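You operate a simulated robot arm through the tools that you are given. There is no shell and no other tool.

You are at the controls of a simulated robot arm. One attempt, no reset.

Task
Put things in order on the steel top over the drawers. At the end: the yellow garlic shaker stands where the yellow lemon half stood; the green lime half is on the green board; the yellow lemon half stands where the grey salt shaker stood; the grey salt shaker stands where the green lime half stood; whatever was shut is shut again. Leave all else as you found it, and nothing knocked over.

It is judged by the outcome, as a careful person would: the job done as asked, and still so three seconds after it is handed in. It fails if anything else is knocked over, pushed out of place, dropped, spilled or broken.

Robot
A 5-joint arm with a two-finger parallel gripper, fixed in place. Base frame: the origin is at the foot of the arm, x ahead of it, y to its left, z up; the work surface is at about z = 0. Lengths are in mm, angles in rad, forces in N, time in s.
With the tool pointing down near the work surface it reaches from about 260 to 680 mm from the base axis. Its first joint turns from -1.152 to 1.152 rad. The tool tilts only in the upright plane through the base axis and itself; it spins freely about its own axis. Payload 2.9 kg.
Tool frame: the origin (TCP) lies between the finger pads and is the grasp point; the fingertips stand 30 mm ahead of it; z points along the fingers, y is the line along which they close. Largest opening 110 mm; finger width 20, thickness 10; the body of the gripper, 48 by 112 mm, starts 55 mm behind the TCP.
Orientation is that of the tool frame in the base frame, as [roll, pitch, yaw] about the fixed x, y, z axes, in that order (R = Rz(yaw) Ry(pitch) Rx(roll)). With the fingers straight down and closing along the base's y, the tool's x points along the base's -x, its y along +y and its z along -z.

Tools
- The arm moves only by the tool send_rows. Its argument "moves" is text: rows parted by semicolons, each of 7 numbers parted by spaces: the shift along the tool's x, y, z in mm, then the turn, a rotation vector about the tool's x, y, z in rad, then the finger opening in mm, from 0 to 110. In form: x y z ax ay az grip; .... A call has 1 to 20 rows; each row shifts and turns the commanded pose from where the row before left it, along the tool's axes as they then stand. Rows are played at 5 a second. More than 50 mm and 0.15 rad between two rows, or a gripper value outside its range, and nothing of the call is played. A pose out of reach is approached as far as the arm can. The call stops where the force on the tool passes 40 N (or 10 N more than at its start, if that is more) or the arm is blocked; 0.2 s more then pass. The fingers move at their own pace (about 108 mm/s each) and stop on an object; they squeeze with about 33 N. The grip force told is the motor's: it shows also when the fingers shut on nothing. Time passes only in rows, and 0.2 s behind the last, so rows that do not move let the fingers close. The reply holds the time, the measured pose of the TCP, the force on the tool along the base axes, the opening and the grip force, in the units named above and with some noise, with the torque about the TCP (base axes, N m) and any sound that the robot's microphone picked up, and new pictures: "views" is both (left out), scene, wrist or none.
- Cameras (640 x 400 px; columns grow to the right, rows downward): "scene" is fixed at [45.7, -469, 593.9]; the picture's right is [0.62, -0.78, 0.00], its down [-0.52, -0.41, -0.75] and it looks along [0.59, 0.46, -0.67] (base axes); focal length 315 px, centre (320, 200). "wrist" rides on the gripper at [72, 17, -103] in the tool frame; the picture's right is [-0.23, 0.97, 0.00], its down [-0.76, -0.18, -0.62] and it looks along [-0.61, -0.14, 0.78] (tool axes); focal length 222 px, centre (320, 200). There is no depth. A picture from a camera that has moved, and an enlarged one, comes with that camera's place and axes in the base frame and with its lens.
- zoom(camera, box): a new picture of the part [left, top, right, bottom] of that camera's present view, enlarged. It takes no simulated time.
- sign_off(): hands the job in; it is judged then, once.

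Places have to be worked out from the pictures, the camera data and where the tool is seen. Open the gripper and draw the arm clear of the work before you hand the job in, unless the task says otherwise.

The tools are called after "Emit:" by a JSON object that holds its "method" and its "body". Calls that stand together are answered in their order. send_rows: Moves the arm, as the interface text tells. Its arguments: {"type":"object","properties":{"moves":{"type":"string"},"views":{"type":"string","enum":["both","scene","wrist","none"]}},"required":["moves"]} The other tools are called the same way: zoom (camera, box) takes an enlarged picture of a part of a camera's view; sign_off () hands the job in.

At the start:

```text
time: 0.0
eef_pos: [317.1, 29.6, 344.4]
tool_rot: [3.141, 0.001, -3.141]
ft_force: [0.0, -0.3, 0.2]
ft_torque: [0.01, -0.03, -0.01]
grip_width: 109.8
grip_force: 0.1
```

scene: 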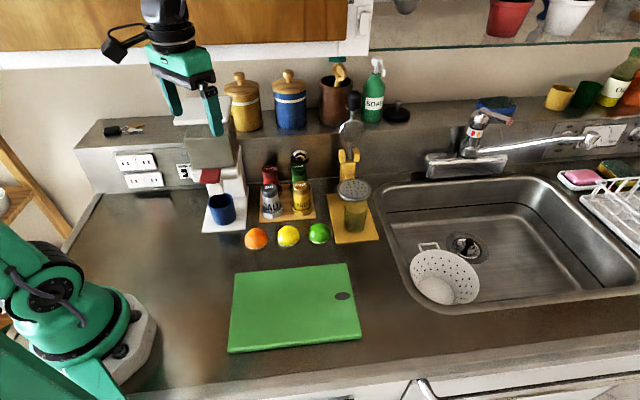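
wrist: 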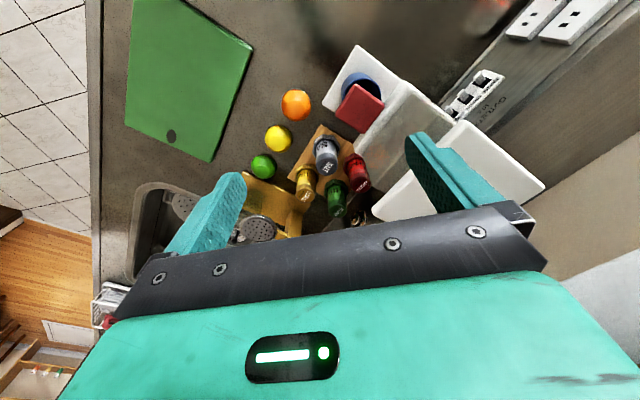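

I'll first take enlarged views of the area with the fruit halves and shakers to identify the objects and locate them.

Emit:
{"method": "zoom", "body": {"camera": "scene", "box": [190, 140, 390, 265]}}

Emit:
{"method": "zoom", "body": {"camera": "wrist", "box": [220, 60, 420, 250]}}

Emit:
{"method": "zoom", "body": {"camera": "scene", "box": [240, 150, 330, 250]}}

```text
3.20 times, centred on (290, 202) of scene
camera zoom: at [45.7, -469.0, 593.9], right [0.62, -0.78, 0.0], down [-0.52, -0.41, -0.75], along [0.59, 0.46, -0.67], focal length 1008 px, centre (416, 192)
```

zoom: 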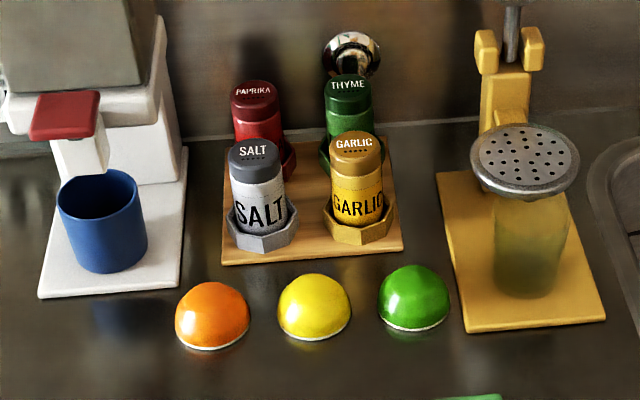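

```text
2.11 times, centred on (320, 155) of wrist
camera zoom: at [242.4, 46.5, 446.9], right [0.23, 0.97, 0.0], down [0.76, -0.18, 0.62], along [0.61, -0.14, -0.78], focal length 468 px, centre (320, 295)
```

zoom: 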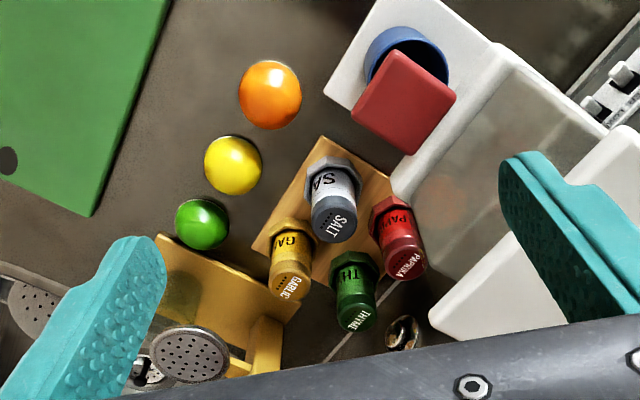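

```text
4.00 times, centred on (285, 200) of scene
camera zoom: at [45.7, -469.0, 593.9], right [0.62, -0.78, 0.0], down [-0.52, -0.41, -0.75], along [0.59, 0.46, -0.67], focal length 1259 px, centre (460, 200)
```

zoom: 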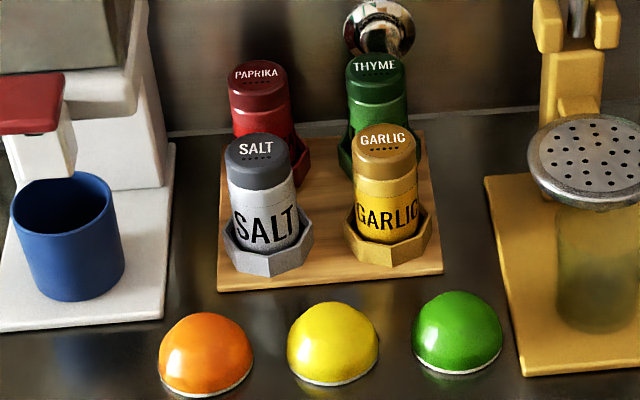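

The fruit halves are in a row running at about -45° to the base axes, with the spice rack behind them. I estimate lime at (460,-136), lemon at (405,-83), salt at (445,9) and garlic at (502,-52). I'll move above the lime at a safe height and spin 45° so the fingers close across the row, then look again.

Emit:
{"method": "send_rows", "body": {"moves": "-23.8 -27.7 12 0 0 0 110; -23.8 -27.7 12 0 0 0 110; -23.8 -27.7 12 0 0 0 110; -23.8 -27.7 12 0 0 0 110; -23.8 -27.7 12 0 0 0 110; -23.8 -27.7 12 0 0 0 110; 0 0 0 0 0 0.1309 110; 0 0 0 0 0 0.1309 110; 0 0 0 0 0 0.1309 110; 0 0 0 0 0 0.1309 110; 0 0 0 0 0 0.1309 110; 0 0 0 0 0 0.1309 110"}}

```text
time: 2.6
eef_pos: [460.4, -135.8, 270.8]
tool_rot: [3.141, 0.0, 2.353]
ft_force: [0.5, -0.6, 0.1]
ft_torque: [0.0, 0.05, 0.0]
grip_width: 110.2
grip_force: 0.1
camera wrist: at [418.9, -72.6, 374.7], right [0.85, 0.53, 0.0], down [0.41, -0.66, 0.62], along [0.33, -0.53, -0.78], focal length 222 px, centre (320, 200)
```

scene: 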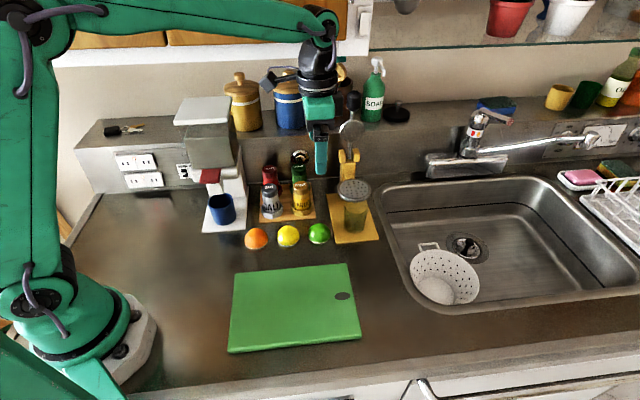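
wrist: 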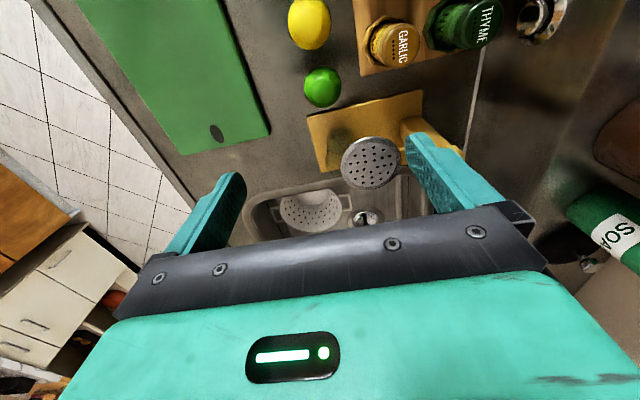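

The arm has plenty of height, and the lime shows at about (322,88) in the wrist view, almost exactly under the TCP. I'll zoom in to refine the position.

Emit:
{"method": "zoom", "body": {"camera": "wrist", "box": [270, 50, 370, 115]}}

Emit:
{"method": "zoom", "body": {"camera": "wrist", "box": [280, 0, 520, 120]}}

Emit:
{"method": "zoom", "body": {"camera": "scene", "box": [170, 80, 330, 250]}}

```text
6.15 times, centred on (320, 82) of wrist
camera zoom: at [418.9, -72.6, 374.7], right [0.85, 0.53, 0.0], down [0.41, -0.66, 0.62], along [0.33, -0.53, -0.78], focal length 1367 px, centre (320, 923)
```

zoom: 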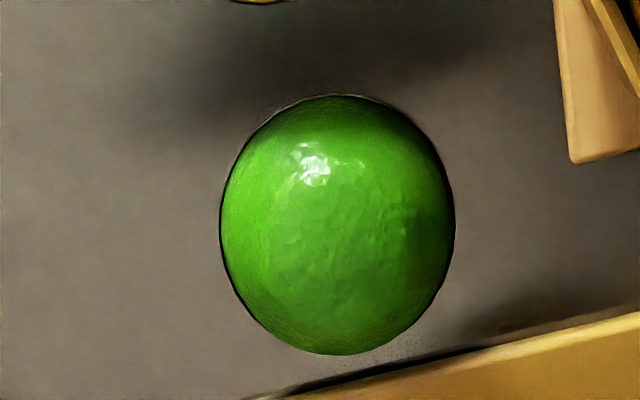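

```text
2.67 times, centred on (400, 60) of wrist
camera zoom: at [418.9, -72.6, 374.7], right [0.85, 0.53, 0.0], down [0.41, -0.66, 0.62], along [0.33, -0.53, -0.78], focal length 592 px, centre (107, 573)
```

zoom: 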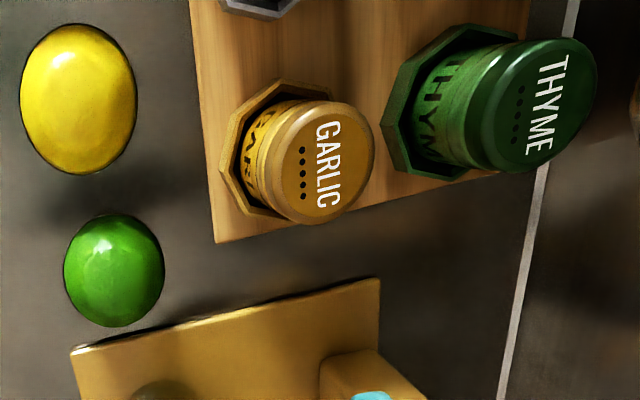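

```text
2.35 times, centred on (250, 165) of scene
camera zoom: at [45.7, -469.0, 593.9], right [0.62, -0.78, 0.0], down [-0.52, -0.41, -0.75], along [0.59, 0.46, -0.67], focal length 741 px, centre (485, 282)
```

zoom: 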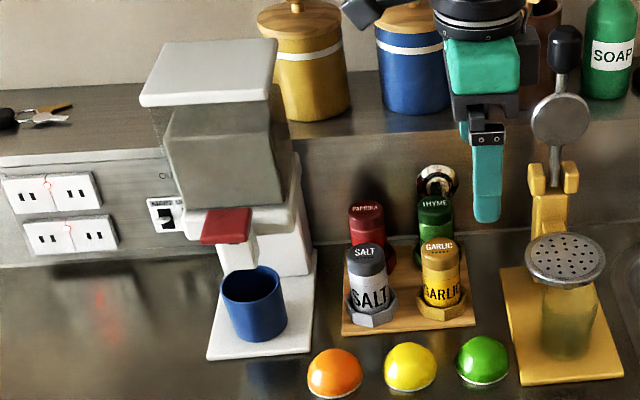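

The lime centre comes out at about (464.5,-135.5), diameter about 58, and the row runs parallel to my tool x. I'll centre on it, set the fingers to 80 mm and go down to z≈100 for a check.

Emit:
{"method": "send_rows", "body": {"moves": "-2.5 3.8 40 0 0 0 80; 0 0 43 0 0 0 80; 0 0 43 0 0 0 80; 0 0 44.8 0 0 0 80; 0 0 0 0 0 0 80"}}

```text
time: 3.8
eef_pos: [465.8, -135.4, 99.1]
tool_rot: [3.141, 0.001, 2.357]
ft_force: [0.9, 0.0, 0.2]
ft_torque: [0.01, 0.02, 0.01]
grip_width: 79.9
grip_force: 0.1
camera wrist: at [425.4, -72.2, 203.1], right [0.85, 0.53, 0.0], down [0.41, -0.66, 0.62], along [0.33, -0.53, -0.78], focal length 222 px, centre (320, 200)
```

scene: 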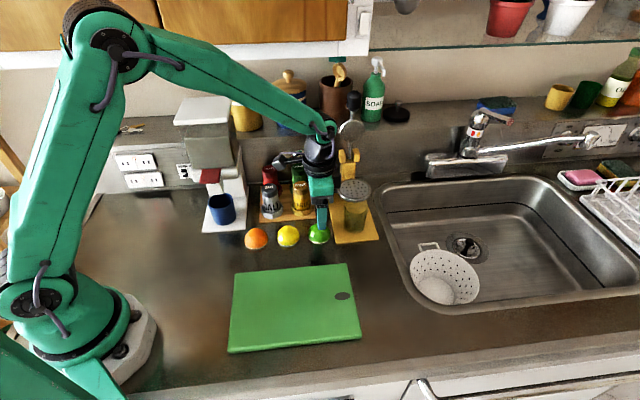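
wrist: 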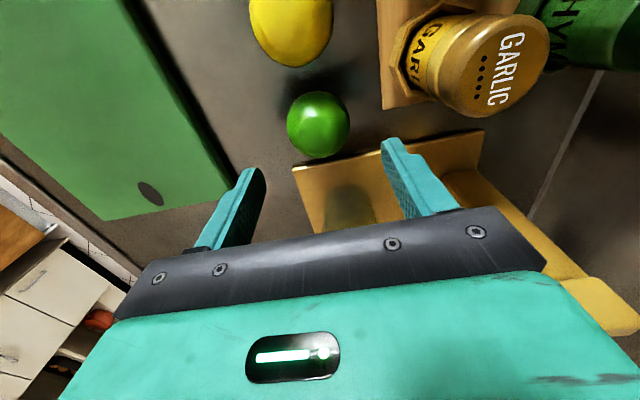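

The lime sits centred under the grip axis in the wrist view. I'll go down to TCP z≈35 (tips about 5 mm above the top), then close.

Emit:
{"method": "send_rows", "body": {"moves": "0 0 30 0 0 0 80; 0 0 20 0 0 0 80; 0 0 10 0 0 0 80; 0 0 4.5 0 0 0 80; 0 0 0 0 0 0 80"}}

```text
time: 5.0
eef_pos: [464.3, -135.3, 35.2]
tool_rot: [3.141, 0.0, 2.357]
ft_force: [-0.6, -0.6, 1.0]
ft_torque: [0.01, 0.02, 0.01]
grip_width: 80.0
grip_force: 0.1
camera wrist: at [423.7, -72.1, 138.5], right [0.85, 0.53, 0.0], down [0.41, -0.66, 0.62], along [0.33, -0.53, -0.78], focal length 222 px, centre (320, 200)
```

scene: 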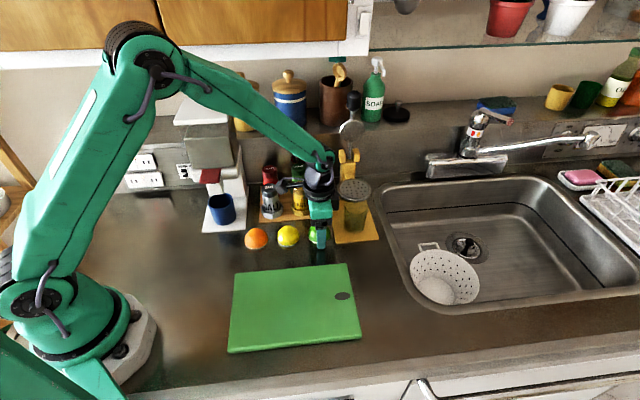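
wrist: 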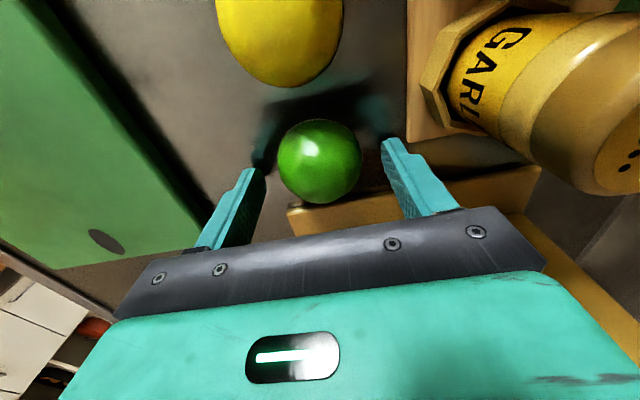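

The lime lies between the fingertips and there's no contact force. I'll close on it.

Emit:
{"method": "send_rows", "body": {"moves": "0 0 0 0 0 0 50; 0 0 0 0 0 0 45; 0 0 0 0 0 0 45; 0 0 0 0 0 0 45", "views": "wrist"}}

```text
time: 6.0
eef_pos: [465.1, -135.0, 34.8]
tool_rot: [3.141, -0.001, 2.357]
ft_force: [-0.1, 0.3, 0.0]
ft_torque: [0.02, -0.02, -0.02]
grip_width: 55.0
grip_force: 32.8
camera wrist: at [423.7, -72.2, 138.7], right [0.85, 0.53, 0.0], down [0.41, -0.66, 0.62], along [0.33, -0.53, -0.78], focal length 222 px, centre (320, 200)
```

wrist: 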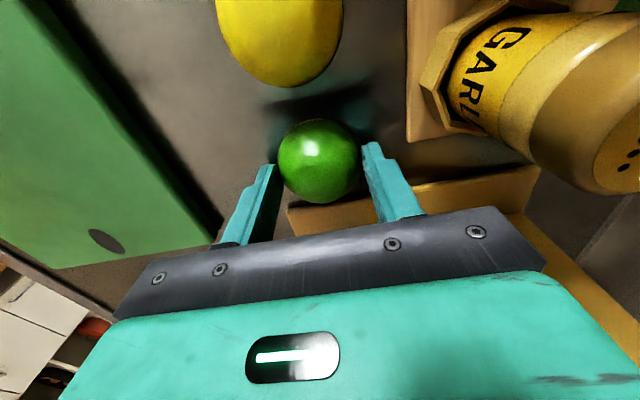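

The lime is gripped at 55 mm width and 33 N, and its spot is recorded at about (465,-135). I'll lift straight up and carry it over the middle of the green board, around (300,-225).

Emit:
{"method": "send_rows", "body": {"moves": "0 0 -15 0 0 0 45; 0 0 -30 0 0 0 45; 0 0 -35 0 0 0 45; 10.6 -36 0 0 0 0 45; 10.6 -36 0 0 0 0 45; 10.6 -36 0 0 0 0 45; 10.6 -36 0 0 0 0 45; 10.6 -36 0 0 0 0 45; 0 0 0 0 0 0 45"}}

```text
time: 8.0
eef_pos: [298.0, -225.4, 114.0]
tool_rot: [3.141, 0.0, 2.358]
ft_force: [0.0, 0.7, 0.5]
ft_torque: [-0.01, 0.0, -0.01]
grip_width: 54.5
grip_force: 33.0
camera wrist: at [257.5, -162.1, 218.1], right [0.85, 0.53, 0.0], down [0.41, -0.66, 0.62], along [0.33, -0.53, -0.78], focal length 222 px, centre (320, 200)
```

scene: 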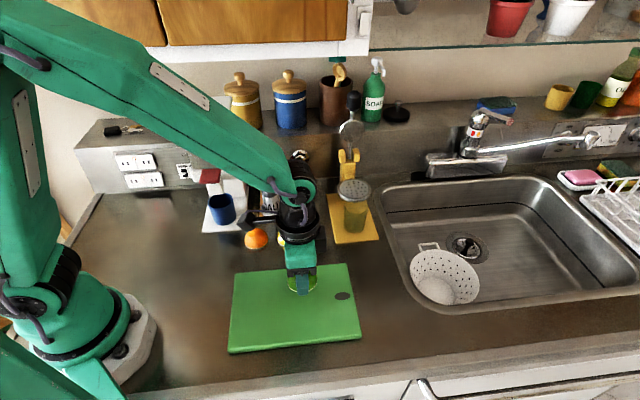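
wrist: 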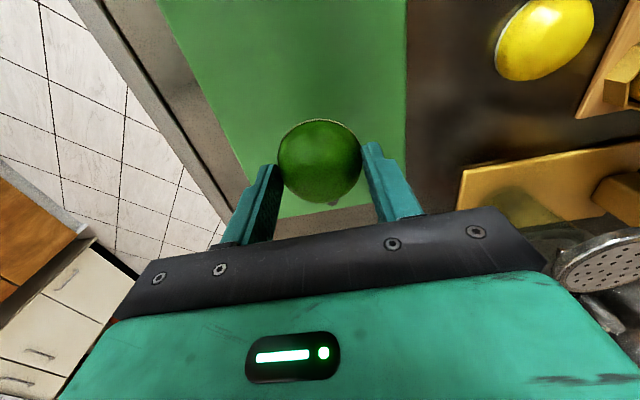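

The lime is held, and its landing point projects well inside the board. I'll lower it towards the board, coarse first and then in small steps to find contact.

Emit:
{"method": "send_rows", "body": {"moves": "0 0 25 0 0 0 45; 0 0 20 0 0 0 45; 0 0 8 0 0 0 45; 0 0 3 0 0 0 45; 0 0 2 0 0 0 45; 0 0 0 0 0 0 45", "views": "wrist"}}

```text
time: 9.4
eef_pos: [298.4, -224.7, 58.7]
tool_rot: [-3.141, 0.0, 2.357]
ft_force: [-0.3, 0.1, -0.2]
ft_torque: [0.01, 0.01, -0.01]
grip_width: 55.0
grip_force: 33.4
camera wrist: at [258.2, -162.0, 161.3], right [0.85, 0.53, 0.0], down [0.41, -0.66, 0.62], along [0.33, -0.53, -0.78], focal length 222 px, centre (320, 200)
```

wrist: 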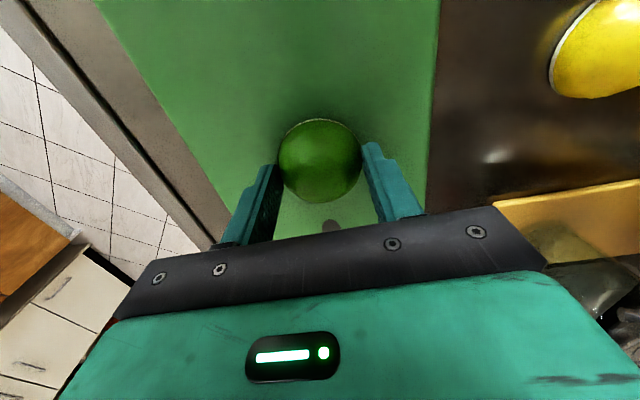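

No contact yet, with the lime's bottom at about z=24. I'll keep going down in 2 mm steps.

Emit:
{"method": "send_rows", "body": {"moves": "0 0 2 0 0 0 45; 0 0 2 0 0 0 45; 0 0 2 0 0 0 45; 0 0 2 0 0 0 45; 0 0 0 0 0 0 45", "views": "wrist"}}

Emit:
{"method": "zoom", "body": {"camera": "scene", "box": [250, 240, 360, 320]}}

```text
time: 10.6
eef_pos: [298.2, -224.2, 52.3]
tool_rot: [-3.14, 0.002, 2.356]
ft_force: [-5.2, 3.7, 23.0]
ft_torque: [0.02, 0.38, -0.05]
grip_width: 54.8
grip_force: 32.7
camera wrist: at [258.7, -162.0, 154.6], right [0.85, 0.53, 0.0], down [0.41, -0.66, 0.62], along [0.33, -0.53, -0.78], focal length 222 px, centre (320, 200)
```

wrist: 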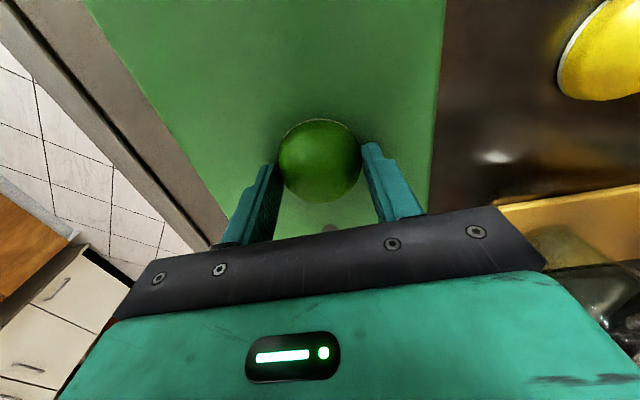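

```text
5.00 times, centred on (305, 280) of scene
camera zoom: at [45.6, -468.9, 594.0], right [0.62, -0.78, 0.0], down [-0.52, -0.41, -0.75], along [0.59, 0.46, -0.67], focal length 1574 px, centre (395, -200)
```

zoom: 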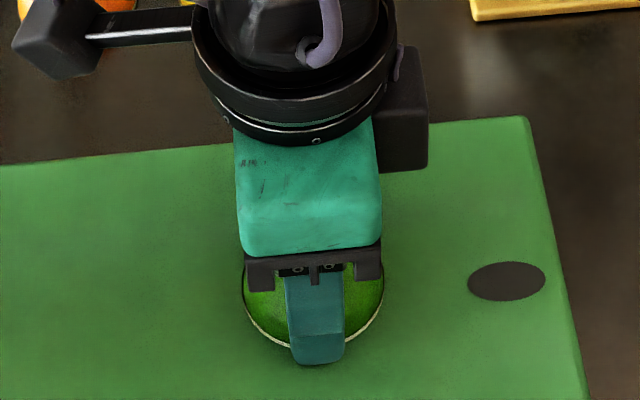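

The lime touches the board, with 23 N upward at TCP z≈52. I'll ease up slightly, release, and back straight up.

Emit:
{"method": "send_rows", "body": {"moves": "0 0 -1.8 0 0 0 45; 0 0 0 0 0 0 60; 0 0 0 0 0 0 80; 0 0 0 0 0 0 80; 0 0 -20 0 0 0 80; 0 0 -35 0 0 0 80; 0 0 -40 0 0 0 80; 0 0 0 0 0 0 80"}}

```text
time: 12.4
eef_pos: [298.9, -224.9, 148.1]
tool_rot: [-3.141, -0.001, 2.356]
ft_force: [0.0, -0.4, 0.7]
ft_torque: [-0.02, 0.01, -0.03]
grip_width: 79.9
grip_force: 0.0
camera wrist: at [259.7, -161.9, 251.5], right [0.85, 0.53, 0.0], down [0.41, -0.66, 0.62], along [0.33, -0.53, -0.78], focal length 222 px, centre (320, 200)
```

scene: 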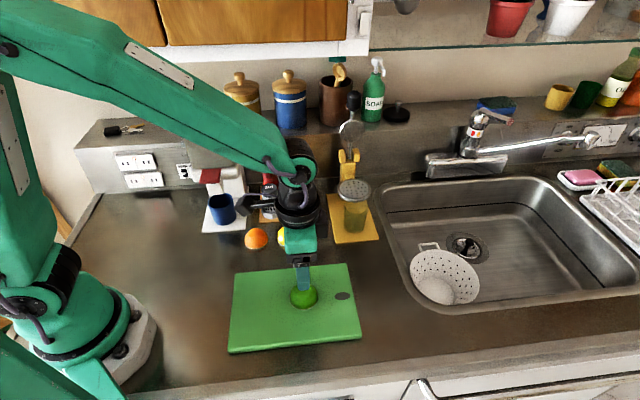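
wrist: 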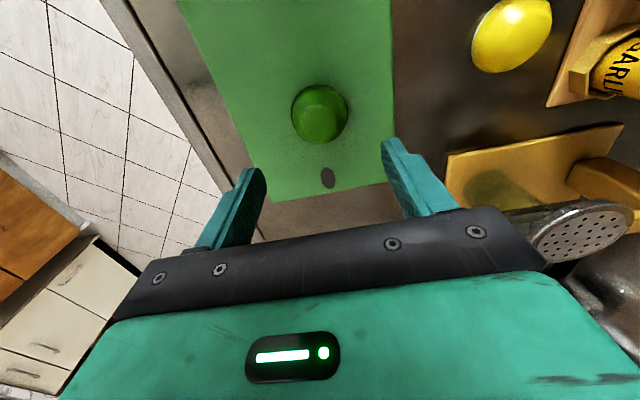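

The lime is resting on the green board. Triangulating the coffee machine's lid corner gives about (411,65) at z≈268, roughly 65 mm from the salt's axis, so I want the camera side of the gripper facing away from it. I'll rise and spin 180° here in the open first.

Emit:
{"method": "send_rows", "body": {"moves": "0 0 -6 0 0 -0.149 80; 0 0 -6 0 0 -0.149 80; 0 0 -6 0 0 -0.149 80; 0 0 -6 0 0 -0.149 80; 0 0 -6 0 0 -0.149 80; 0 0 -6 0 0 -0.149 80; 0 0 -6 0 0 -0.149 80; 0 0 -6 0 0 -0.149 80; 0 0 -6 0 0 -0.149 80; 0 0 -6 0 0 -0.149 80; 0 0 -6 0 0 -0.149 80; 0 0 -6 0 0 -0.149 80; 0 0 -6 0 0 -0.149 80; 0 0 -6 0 0 -0.149 80; 0 0 -6 0 0 -0.149 80; 0 0 -6 0 0 -0.149 80; 0 0 -6 0 0 -0.149 80; 0 0 -6 0 0 -0.149 80; 0 0 -6 0 0 -0.149 80; 0 0 -6 0 0 -0.149 80"}}

```text
time: 16.6
eef_pos: [298.8, -226.1, 268.1]
tool_rot: [-3.141, 0.001, -0.944]
ft_force: [-0.3, 0.0, -0.2]
ft_torque: [-0.01, 0.01, 0.0]
grip_width: 79.8
grip_force: 0.1
camera wrist: at [326.7, -294.4, 370.8], right [-0.92, -0.39, 0.0], down [-0.3, 0.72, 0.62], along [-0.24, 0.57, -0.78], focal length 222 px, centre (320, 200)
```

scene: 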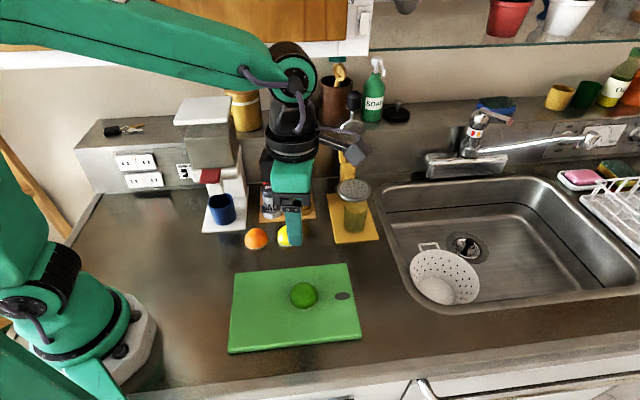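
wrist: 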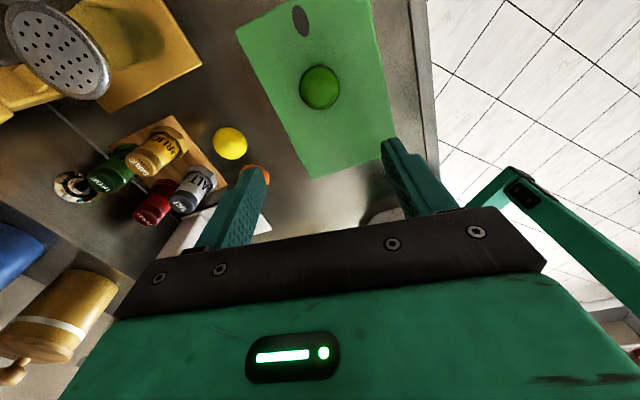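

The spin is nearly done (yaw -0.944, target -0.785). I'll finish it and move at height to above the salt shaker for a close look.

Emit:
{"method": "send_rows", "body": {"moves": "0 0 0 0 0 -0.08 80; 0 0 0 0 0 -0.079 80; -8.9 -38.6 0 0 0 0 80; -8.9 -38.6 0 0 0 0 80; -8.9 -38.6 0 0 0 0 80; -8.9 -38.6 0 0 0 0 80; -8.9 -38.6 0 0 0 0 80; -8.9 -38.6 0 0 0 0 80; -8.9 -38.6 0 0 0 0 80; 0 0 0 0 0 0 80"}}

```text
time: 19.0
eef_pos: [425.9, -17.2, 265.8]
tool_rot: [3.127, 0.012, -0.851]
ft_force: [-0.4, -0.4, -0.5]
ft_torque: [-0.01, 0.01, -0.02]
grip_width: 80.1
grip_force: 0.1
stopped in row 10: the arm was blocked; the commanded pose is now the measured one
camera wrist: at [461.2, -83.5, 369.3], right [-0.88, -0.47, 0.01], down [-0.36, 0.69, 0.63], along [-0.31, 0.55, -0.78], focal length 222 px, centre (320, 200)
```

scene: 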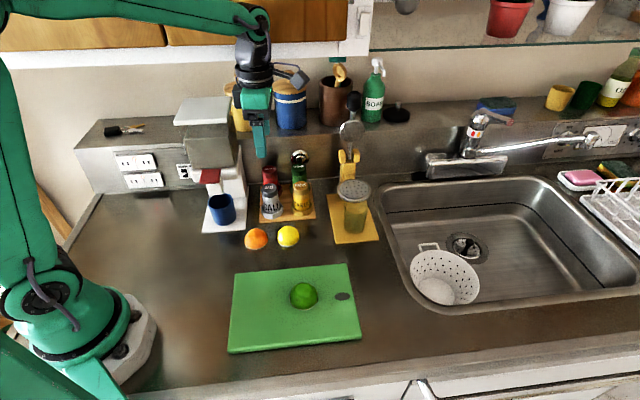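
wrist: 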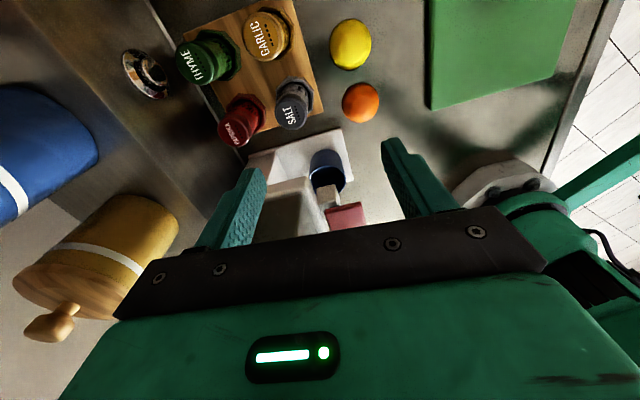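

The arm was blocked at (426,-17,266) with nothing on the tool sensor, so something above is likely touching: the wooden wall cabinet at the top of the view probably meets the wrist. I'll look closely there before moving.

Emit:
{"method": "zoom", "body": {"camera": "scene", "box": [170, 0, 390, 140]}}

Emit:
{"method": "zoom", "body": {"camera": "wrist", "box": [120, 0, 400, 175]}}

Emit:
{"method": "zoom", "body": {"camera": "scene", "box": [0, 0, 280, 120]}}

```text
2.86 times, centred on (280, 70) of scene
camera zoom: at [45.9, -468.9, 593.8], right [0.62, -0.78, 0.0], down [-0.52, -0.41, -0.75], along [0.59, 0.46, -0.66], focal length 900 px, centre (434, 571)
```

zoom: 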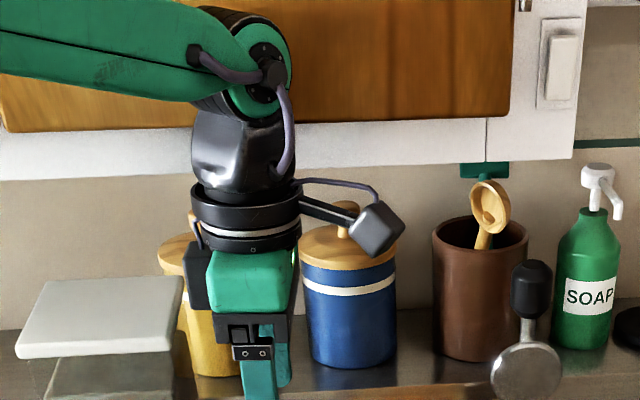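

```text
2.29 times, centred on (260, 88) of wrist
camera zoom: at [461.2, -83.5, 369.3], right [-0.88, -0.47, 0.01], down [-0.36, 0.69, 0.63], along [-0.31, 0.55, -0.78], focal length 508 px, centre (457, 457)
```

zoom: 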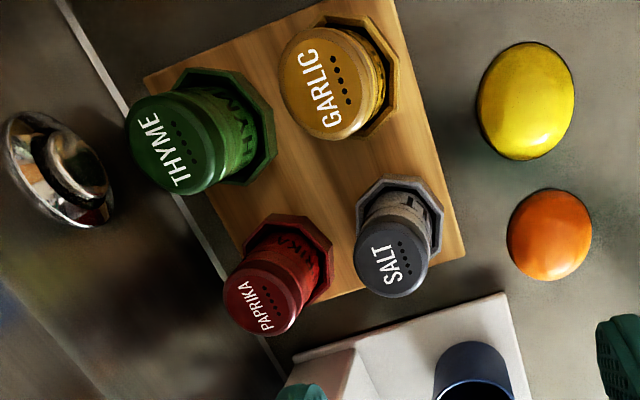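

```text
2.29 times, centred on (140, 60) of scene
camera zoom: at [45.9, -468.9, 593.8], right [0.62, -0.78, 0.0], down [-0.52, -0.41, -0.75], along [0.59, 0.46, -0.66], focal length 720 px, centre (731, 520)
```

zoom: 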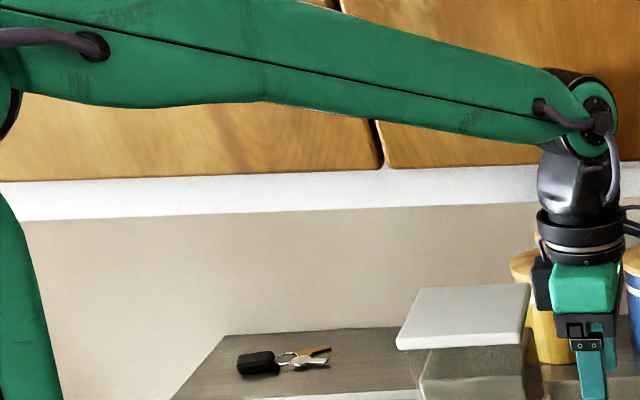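

The wrist knuckle has come up against the wall cabinet front (around n=0.7x+0.7y≈335), whose lower edge I put at z≈395-400. I'll back straight out, correct the small tilt, and go under it with a lower approach.

Emit:
{"method": "send_rows", "body": {"moves": "0 15 0 0 0 0 80; 0 25 0 0 0 0 80; 0 30 0 0.0142 0.0125 -0.066 80; 0 0 0 0 0 0 80"}}

```text
time: 20.0
eef_pos: [373.1, -63.1, 266.0]
tool_rot: [3.14, 0.0, -0.782]
ft_force: [0.3, 0.1, -0.1]
ft_torque: [0.01, 0.02, -0.01]
grip_width: 80.1
grip_force: 0.0
camera wrist: at [412.2, -126.2, 369.2], right [-0.85, -0.53, 0.0], down [-0.42, 0.66, 0.62], along [-0.33, 0.53, -0.78], focal length 222 px, centre (320, 200)
```

scene: 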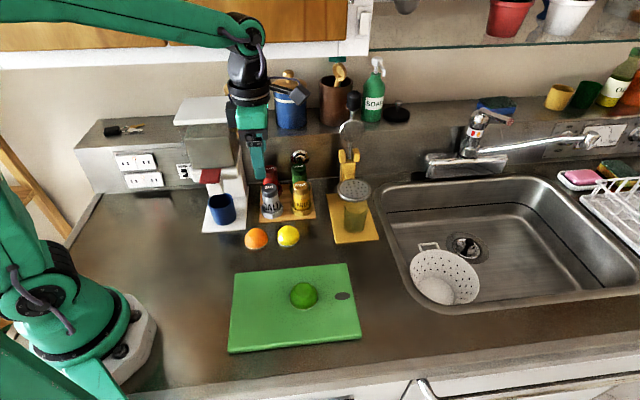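
wrist: 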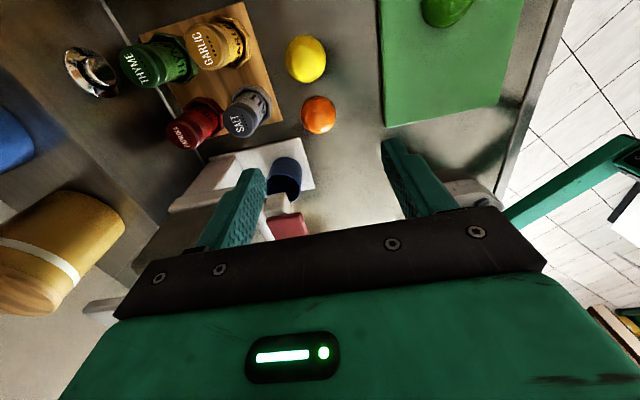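

I'm clear of the cabinet, with the tilt fixed and nothing disturbed. I'll go down to z≈140 here, then advance halfway towards the salt below cabinet height.

Emit:
{"method": "send_rows", "body": {"moves": "0 0 42 0 0 0 80; 0 0 42 0 0 0 80; 0 0 42 0 0 0 80; 0 -25 0 0 0 0 80; 0 -25 0 0 0 0 80; 0 0 0 0 0 0 80"}}

```text
time: 21.4
eef_pos: [409.3, -26.9, 139.9]
tool_rot: [-3.141, 0.001, -0.784]
ft_force: [0.3, -0.6, 0.6]
ft_torque: [0.04, 0.0, 0.01]
grip_width: 79.9
grip_force: 0.1
camera wrist: at [449.2, -89.9, 243.3], right [-0.85, -0.53, 0.0], down [-0.41, 0.66, 0.62], along [-0.33, 0.53, -0.78], focal length 222 px, centre (320, 200)
```

scene: 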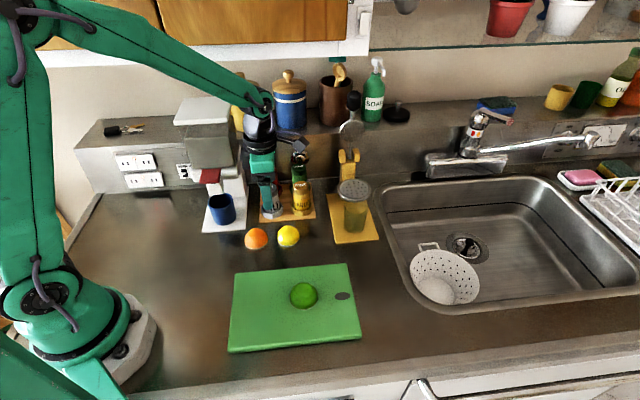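
wrist: 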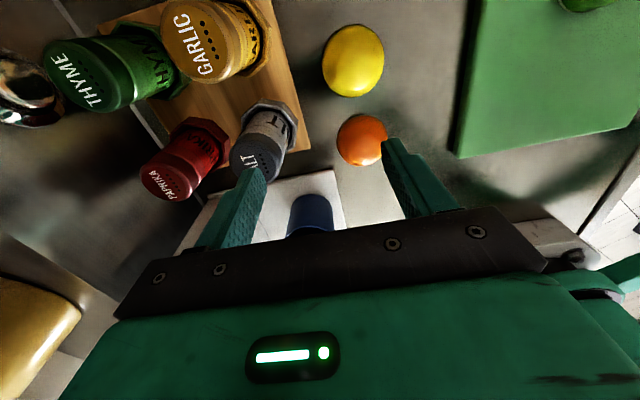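

No blockage at this height. I'll zoom in to measure the salt, garlic, lemon and orange from here.

Emit:
{"method": "zoom", "body": {"camera": "wrist", "box": [140, 0, 400, 200]}}

Emit:
{"method": "zoom", "body": {"camera": "scene", "box": [180, 100, 350, 260]}}

```text
2.00 times, centred on (270, 100) of wrist
camera zoom: at [449.2, -89.9, 243.3], right [-0.85, -0.53, 0.0], down [-0.41, 0.66, 0.62], along [-0.33, 0.53, -0.78], focal length 444 px, centre (420, 400)
```

zoom: 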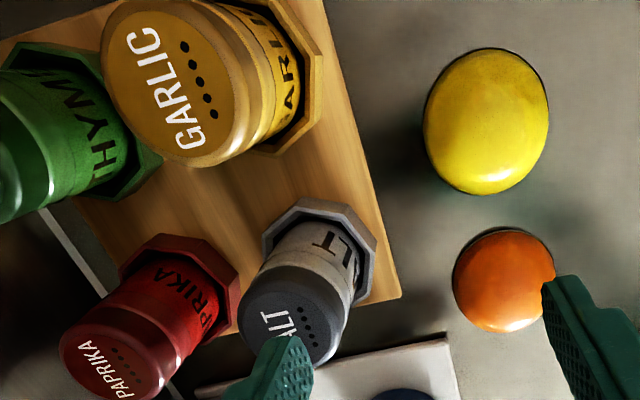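

```text
2.50 times, centred on (265, 180) of scene
camera zoom: at [45.7, -469.0, 593.9], right [0.62, -0.78, 0.0], down [-0.52, -0.41, -0.75], along [0.59, 0.46, -0.67], focal length 787 px, centre (458, 250)
```

zoom: 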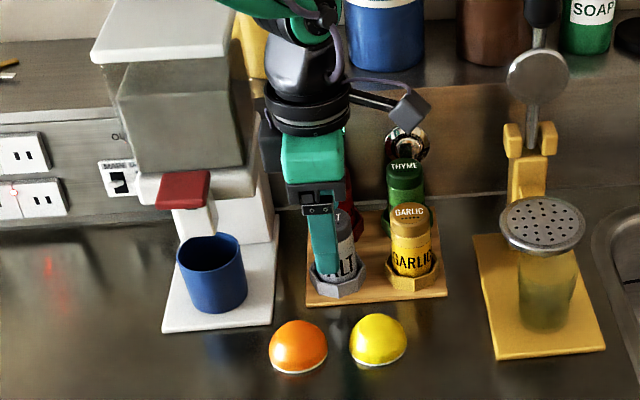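

Salt's axis comes out at about tool offset (+4.5,-51.5), i.e. base (449,6). Paprika is 77 mm behind it, leaving room for fingers opened to about 64. I'll slide over the salt at z≈134, under the cabinet, and check.

Emit:
{"method": "send_rows", "body": {"moves": "1.5 -17 2 0 0 0 66; 1.5 -17 2 0 0 0 66; 1.5 -17.5 2 0 0 0 66; 0 0 0 0 0 0 66"}}

```text
time: 22.4
eef_pos: [449.5, 7.4, 133.9]
tool_rot: [-3.141, 0.0, -0.782]
ft_force: [-0.4, -1.0, 0.7]
ft_torque: [-0.02, -0.05, -0.02]
grip_width: 65.8
grip_force: 0.0
camera wrist: at [488.6, -55.2, 237.5], right [-0.85, -0.53, 0.0], down [-0.41, 0.66, 0.62], along [-0.33, 0.53, -0.78], focal length 222 px, centre (320, 200)
```

scene: 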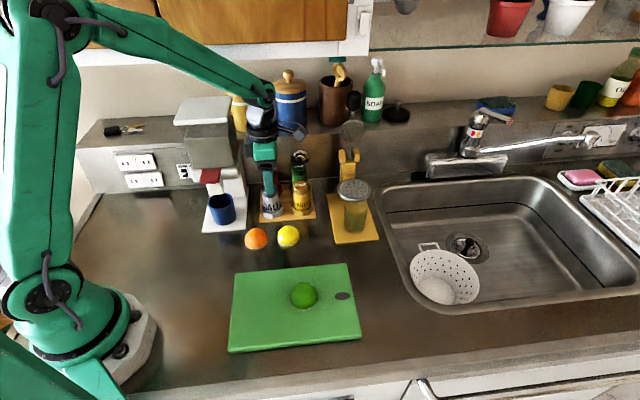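
wrist: 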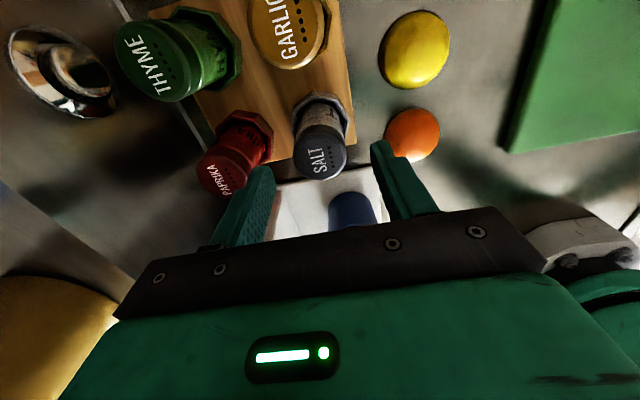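

The salt looks nearly centred between the fingers. I'll zoom to verify before going down.

Emit:
{"method": "zoom", "body": {"camera": "wrist", "box": [240, 75, 400, 200]}}

```text
3.20 times, centred on (320, 138) of wrist
camera zoom: at [488.6, -55.2, 237.5], right [-0.85, -0.53, 0.0], down [-0.41, 0.66, 0.62], along [-0.33, 0.53, -0.78], focal length 711 px, centre (320, 400)
```

zoom: 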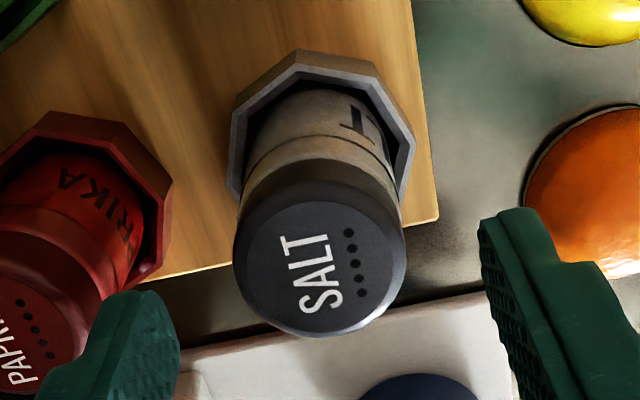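

Salt is centred laterally within about 2 mm, and the finger lane behind it clears the paprika. I'll descend to TCP z≈70 so the tips stay above the octagonal holder rim.

Emit:
{"method": "send_rows", "body": {"moves": "0 0 20 0 0 0 66; 0 0 20 0 0 0 66; 0 0 14 0 0 0 66; 0 0 10 0 0 0 66; 0 0 0 0 0 0 66"}}

```text
time: 23.6
eef_pos: [448.9, 6.3, 70.7]
tool_rot: [3.142, 0.001, -0.782]
ft_force: [0.4, -0.6, -0.4]
ft_torque: [0.04, 0.0, 0.0]
grip_width: 66.0
grip_force: 0.1
camera wrist: at [488.0, -57.0, 174.0], right [-0.85, -0.53, 0.0], down [-0.41, 0.66, 0.62], along [-0.33, 0.53, -0.78], focal length 222 px, centre (320, 200)
```

scene: 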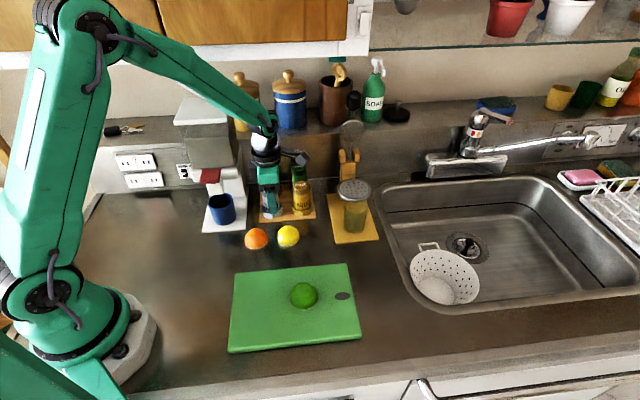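
wrist: 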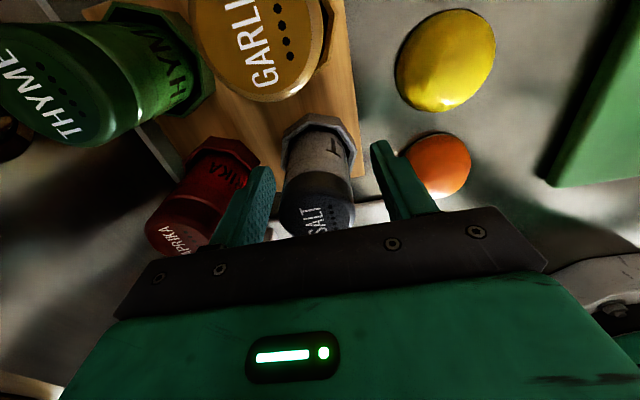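

Salt stands between the fingers with no contact. I'll close on it.

Emit:
{"method": "send_rows", "body": {"moves": "0 0 0 0 0 0 50; 0 0 0 0 0 0 35; 0 0 0 0 0 0 30; 0 0 0 0 0 0 30"}}

Emit:
{"method": "zoom", "body": {"camera": "wrist", "box": [220, 90, 420, 240]}}

```text
time: 24.6
eef_pos: [449.5, 5.6, 70.2]
tool_rot: [-3.138, -0.003, -0.783]
ft_force: [4.8, 5.1, -1.5]
ft_torque: [0.23, -0.23, -0.03]
grip_width: 40.8
grip_force: 32.8
camera wrist: at [488.3, -56.8, 174.3], right [-0.85, -0.53, 0.0], down [-0.42, 0.66, 0.62], along [-0.33, 0.53, -0.78], focal length 222 px, centre (320, 200)
```

scene: 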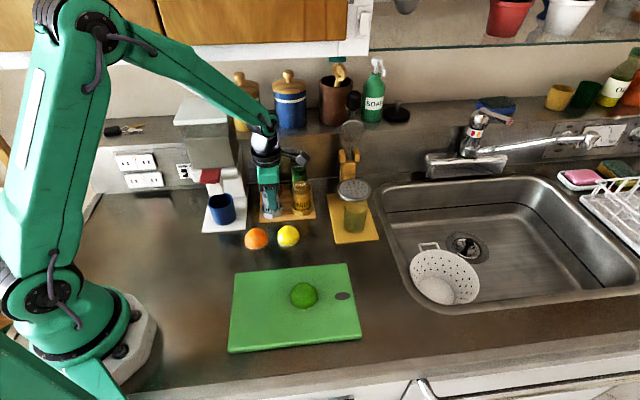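
wrist: 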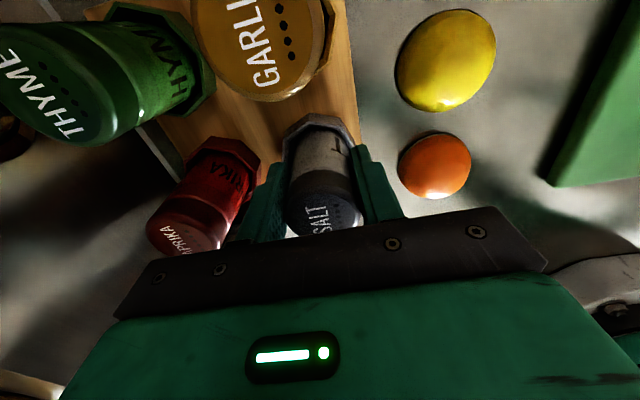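

```text
2.67 times, centred on (320, 165) of wrist
camera zoom: at [488.3, -56.8, 174.3], right [-0.85, -0.53, 0.0], down [-0.42, 0.66, 0.62], along [-0.33, 0.53, -0.78], focal length 592 px, centre (320, 293)
```

zoom: 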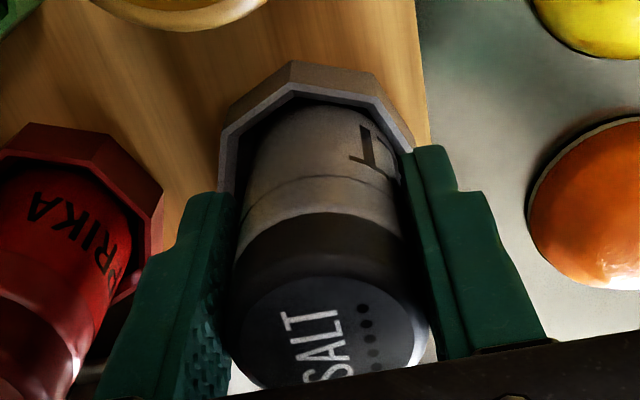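

Salt is gripped at 40.8 mm. A slight 7 N side force suggests it stands in a snug socket, so I'll shift 0.6 mm to relieve that and lift slowly, straight up.

Emit:
{"method": "send_rows", "body": {"moves": "0 -0.6 0 0 0 0 30; 0 0 -5 0 0 0 30; 0 0 -5 0 0 0 30; 0 0 -6 0 0 0 30; 0 0 0 0 0 0 30"}}

Emit:
{"method": "zoom", "body": {"camera": "wrist", "box": [220, 90, 420, 240]}}

```text
time: 25.8
eef_pos: [449.5, 6.7, 85.5]
tool_rot: [3.14, 0.003, -0.784]
ft_force: [-0.3, 0.5, -1.0]
ft_torque: [-0.02, 0.0, 0.03]
grip_width: 40.7
grip_force: 33.1
camera wrist: at [487.9, -56.8, 189.0], right [-0.85, -0.53, 0.0], down [-0.41, 0.66, 0.62], along [-0.33, 0.53, -0.78], focal length 222 px, centre (320, 200)
```

scene: 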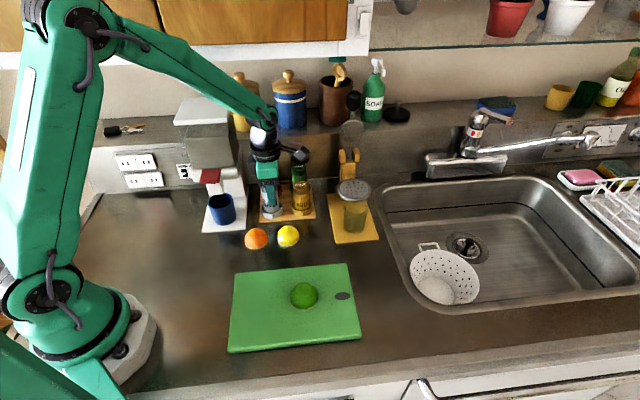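
wrist: 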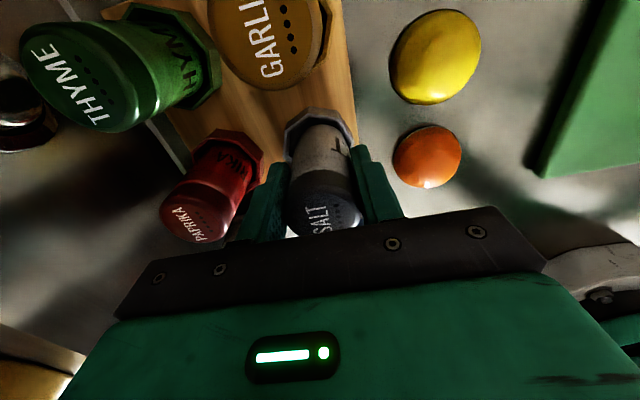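

```text
2.67 times, centred on (320, 165) of wrist
camera zoom: at [487.9, -56.8, 189.0], right [-0.85, -0.53, 0.0], down [-0.41, 0.66, 0.62], along [-0.33, 0.53, -0.78], focal length 592 px, centre (320, 293)
```

zoom: 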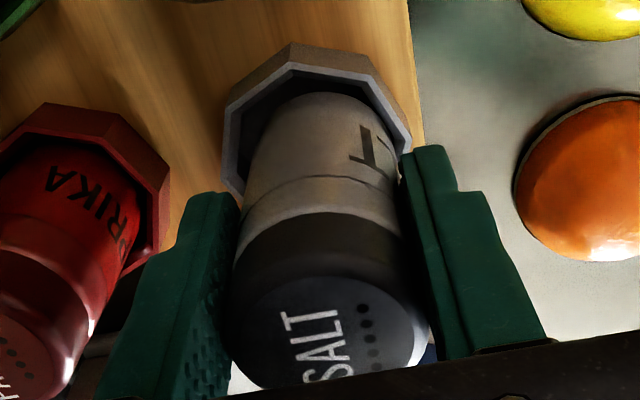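

The shaker is sliding out of a socket that stays on the rack, so the lemon will go on that socket. I'll lift further, pull out towards the front, and then go along the row over the lemon to the lime's old spot.

Emit:
{"method": "send_rows", "body": {"moves": "0 0 -10 0 0 0 30; 0 0 -12 0 0 0 30; 0 0 -12 0 0 0 30; 0 0 0 0 0 0 30; 0 20 0 0 0 0 30; 0 25 0 0 0 0 30; 0 25 0 0 0 0 30; 0 19.5 0 0 0 0 30; 0 0 0 0 0 0 30"}}

Emit:
{"method": "zoom", "body": {"camera": "scene", "box": [180, 100, 350, 260]}}

```text
time: 27.8
eef_pos: [385.3, -59.0, 119.1]
tool_rot: [-3.141, 0.0, -0.781]
ft_force: [-0.4, -0.1, -1.4]
ft_torque: [0.02, 0.0, -0.02]
grip_width: 40.9
grip_force: 33.1
camera wrist: at [424.8, -121.4, 222.8], right [-0.85, -0.53, 0.0], down [-0.41, 0.66, 0.62], along [-0.33, 0.53, -0.78], focal length 222 px, centre (320, 200)
```

scene: 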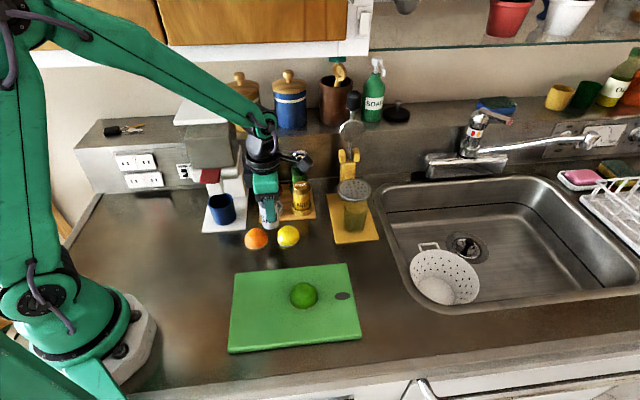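
wrist: 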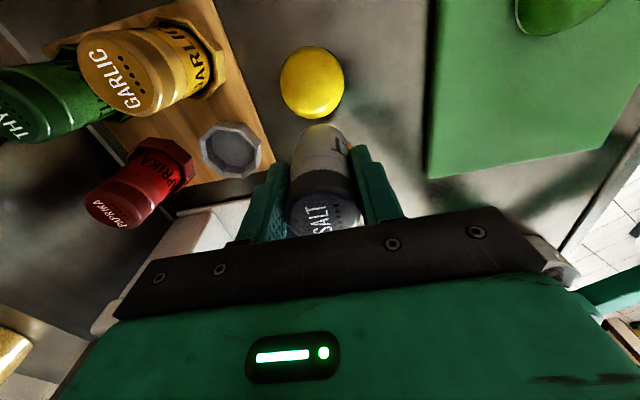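

```text
2.50 times, centred on (265, 180) of scene
camera zoom: at [45.7, -469.0, 593.9], right [0.62, -0.78, 0.0], down [-0.52, -0.41, -0.75], along [0.59, 0.46, -0.67], focal length 787 px, centre (458, 250)
```

zoom: 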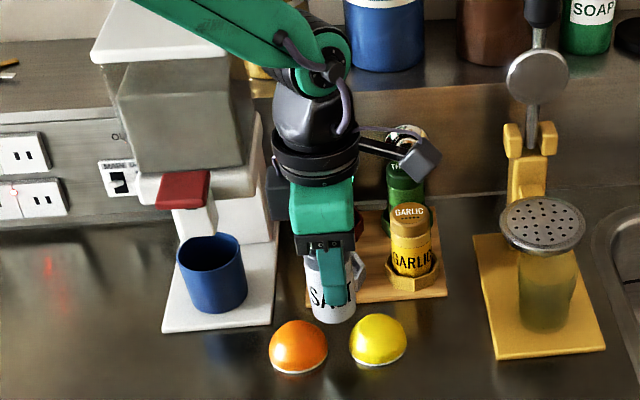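

The shaker is held cleanly and the empty socket is visible. I'll zoom in to see its shape for later.

Emit:
{"method": "zoom", "body": {"camera": "wrist", "box": [180, 40, 360, 190]}}

Emit:
{"method": "zoom", "body": {"camera": "scene", "box": [240, 180, 310, 250]}}

```text
2.67 times, centred on (270, 115) of wrist
camera zoom: at [424.8, -121.4, 222.8], right [-0.85, -0.53, 0.0], down [-0.41, 0.66, 0.62], along [-0.33, 0.53, -0.78], focal length 592 px, centre (453, 427)
```

zoom: 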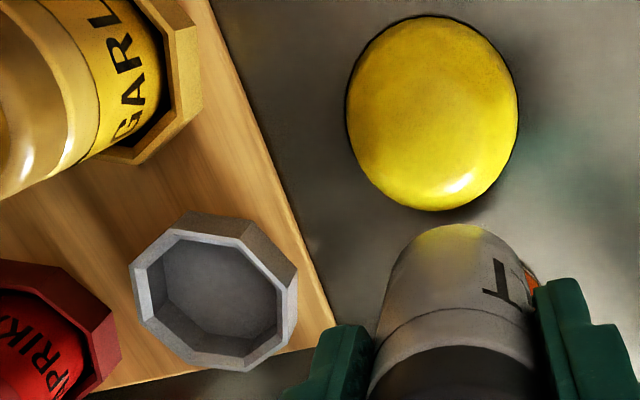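

```text
5.71 times, centred on (275, 215) of scene
camera zoom: at [45.7, -469.0, 593.9], right [0.62, -0.78, 0.0], down [-0.52, -0.41, -0.75], along [0.59, 0.46, -0.67], focal length 1799 px, centre (577, 114)
```

zoom: 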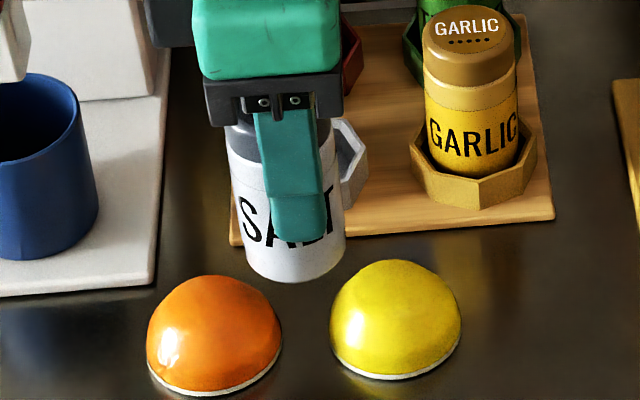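

The socket is an octagonal cup about 60 mm across outside and 48 mm inside, so the lemon half (about 58) should sit on its rim. Next I carry the salt along the row to the lime's old spot (464.8,-135.2).

Emit:
{"method": "send_rows", "body": {"moves": "27.5 -0.4 0 0 0 0 30; 27.5 -0.4 0 0 0 0 30; 27.5 -0.5 0 0 0 0 30; 27.6 -0.5 0 0 0 0 30; 0 0 0 0 0 0 30; 0 0 0 0 0 0 30"}}

```text
time: 29.2
eef_pos: [466.4, -132.6, 116.3]
tool_rot: [-3.142, 0.001, -0.782]
ft_force: [-0.2, 0.3, -1.7]
ft_torque: [-0.04, -0.01, -0.03]
grip_width: 40.8
grip_force: 32.9
camera wrist: at [504.7, -196.4, 221.6], right [-0.85, -0.53, 0.0], down [-0.41, 0.66, 0.62], along [-0.33, 0.53, -0.78], focal length 222 px, centre (320, 200)
```

scene: 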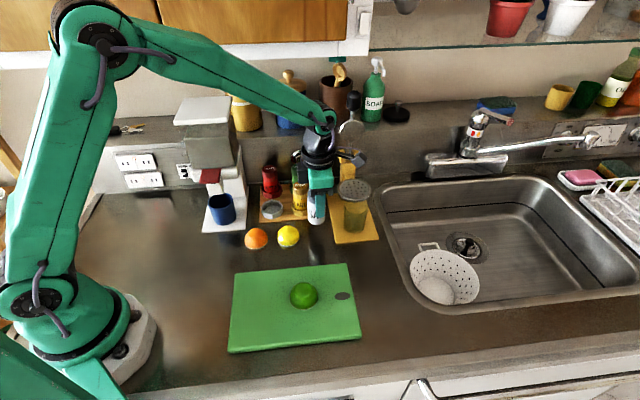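
wrist: 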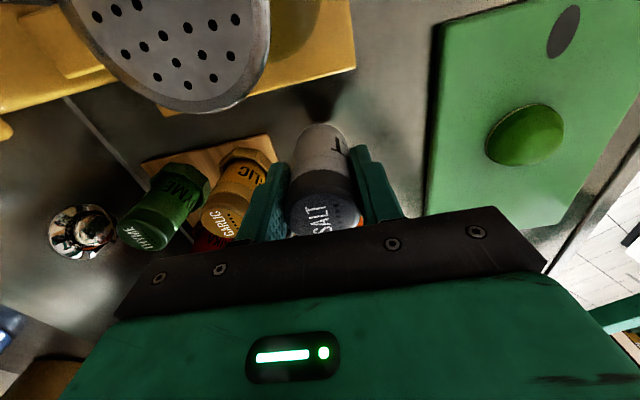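

I'm near the lime's old spot. I'll take a still reading to average out the noise before going down.

Emit:
{"method": "send_rows", "body": {"moves": "0 0 0 0 0 0 30", "views": "none"}}

Emit:
{"method": "send_rows", "body": {"moves": "0 0 0 0 0 0 30", "views": "none"}}

```text
time: 29.6
eef_pos: [466.2, -133.3, 116.9]
tool_rot: [3.14, 0.0, -0.782]
ft_force: [0.1, 0.9, -0.6]
ft_torque: [-0.01, 0.01, 0.01]
grip_width: 40.7
grip_force: 33.0
```

```text
time: 30.0
eef_pos: [466.5, -132.4, 118.9]
tool_rot: [3.141, 0.001, -0.783]
ft_force: [-0.3, -0.4, -1.1]
ft_torque: [-0.01, -0.01, -0.02]
grip_width: 40.7
grip_force: 32.8
```

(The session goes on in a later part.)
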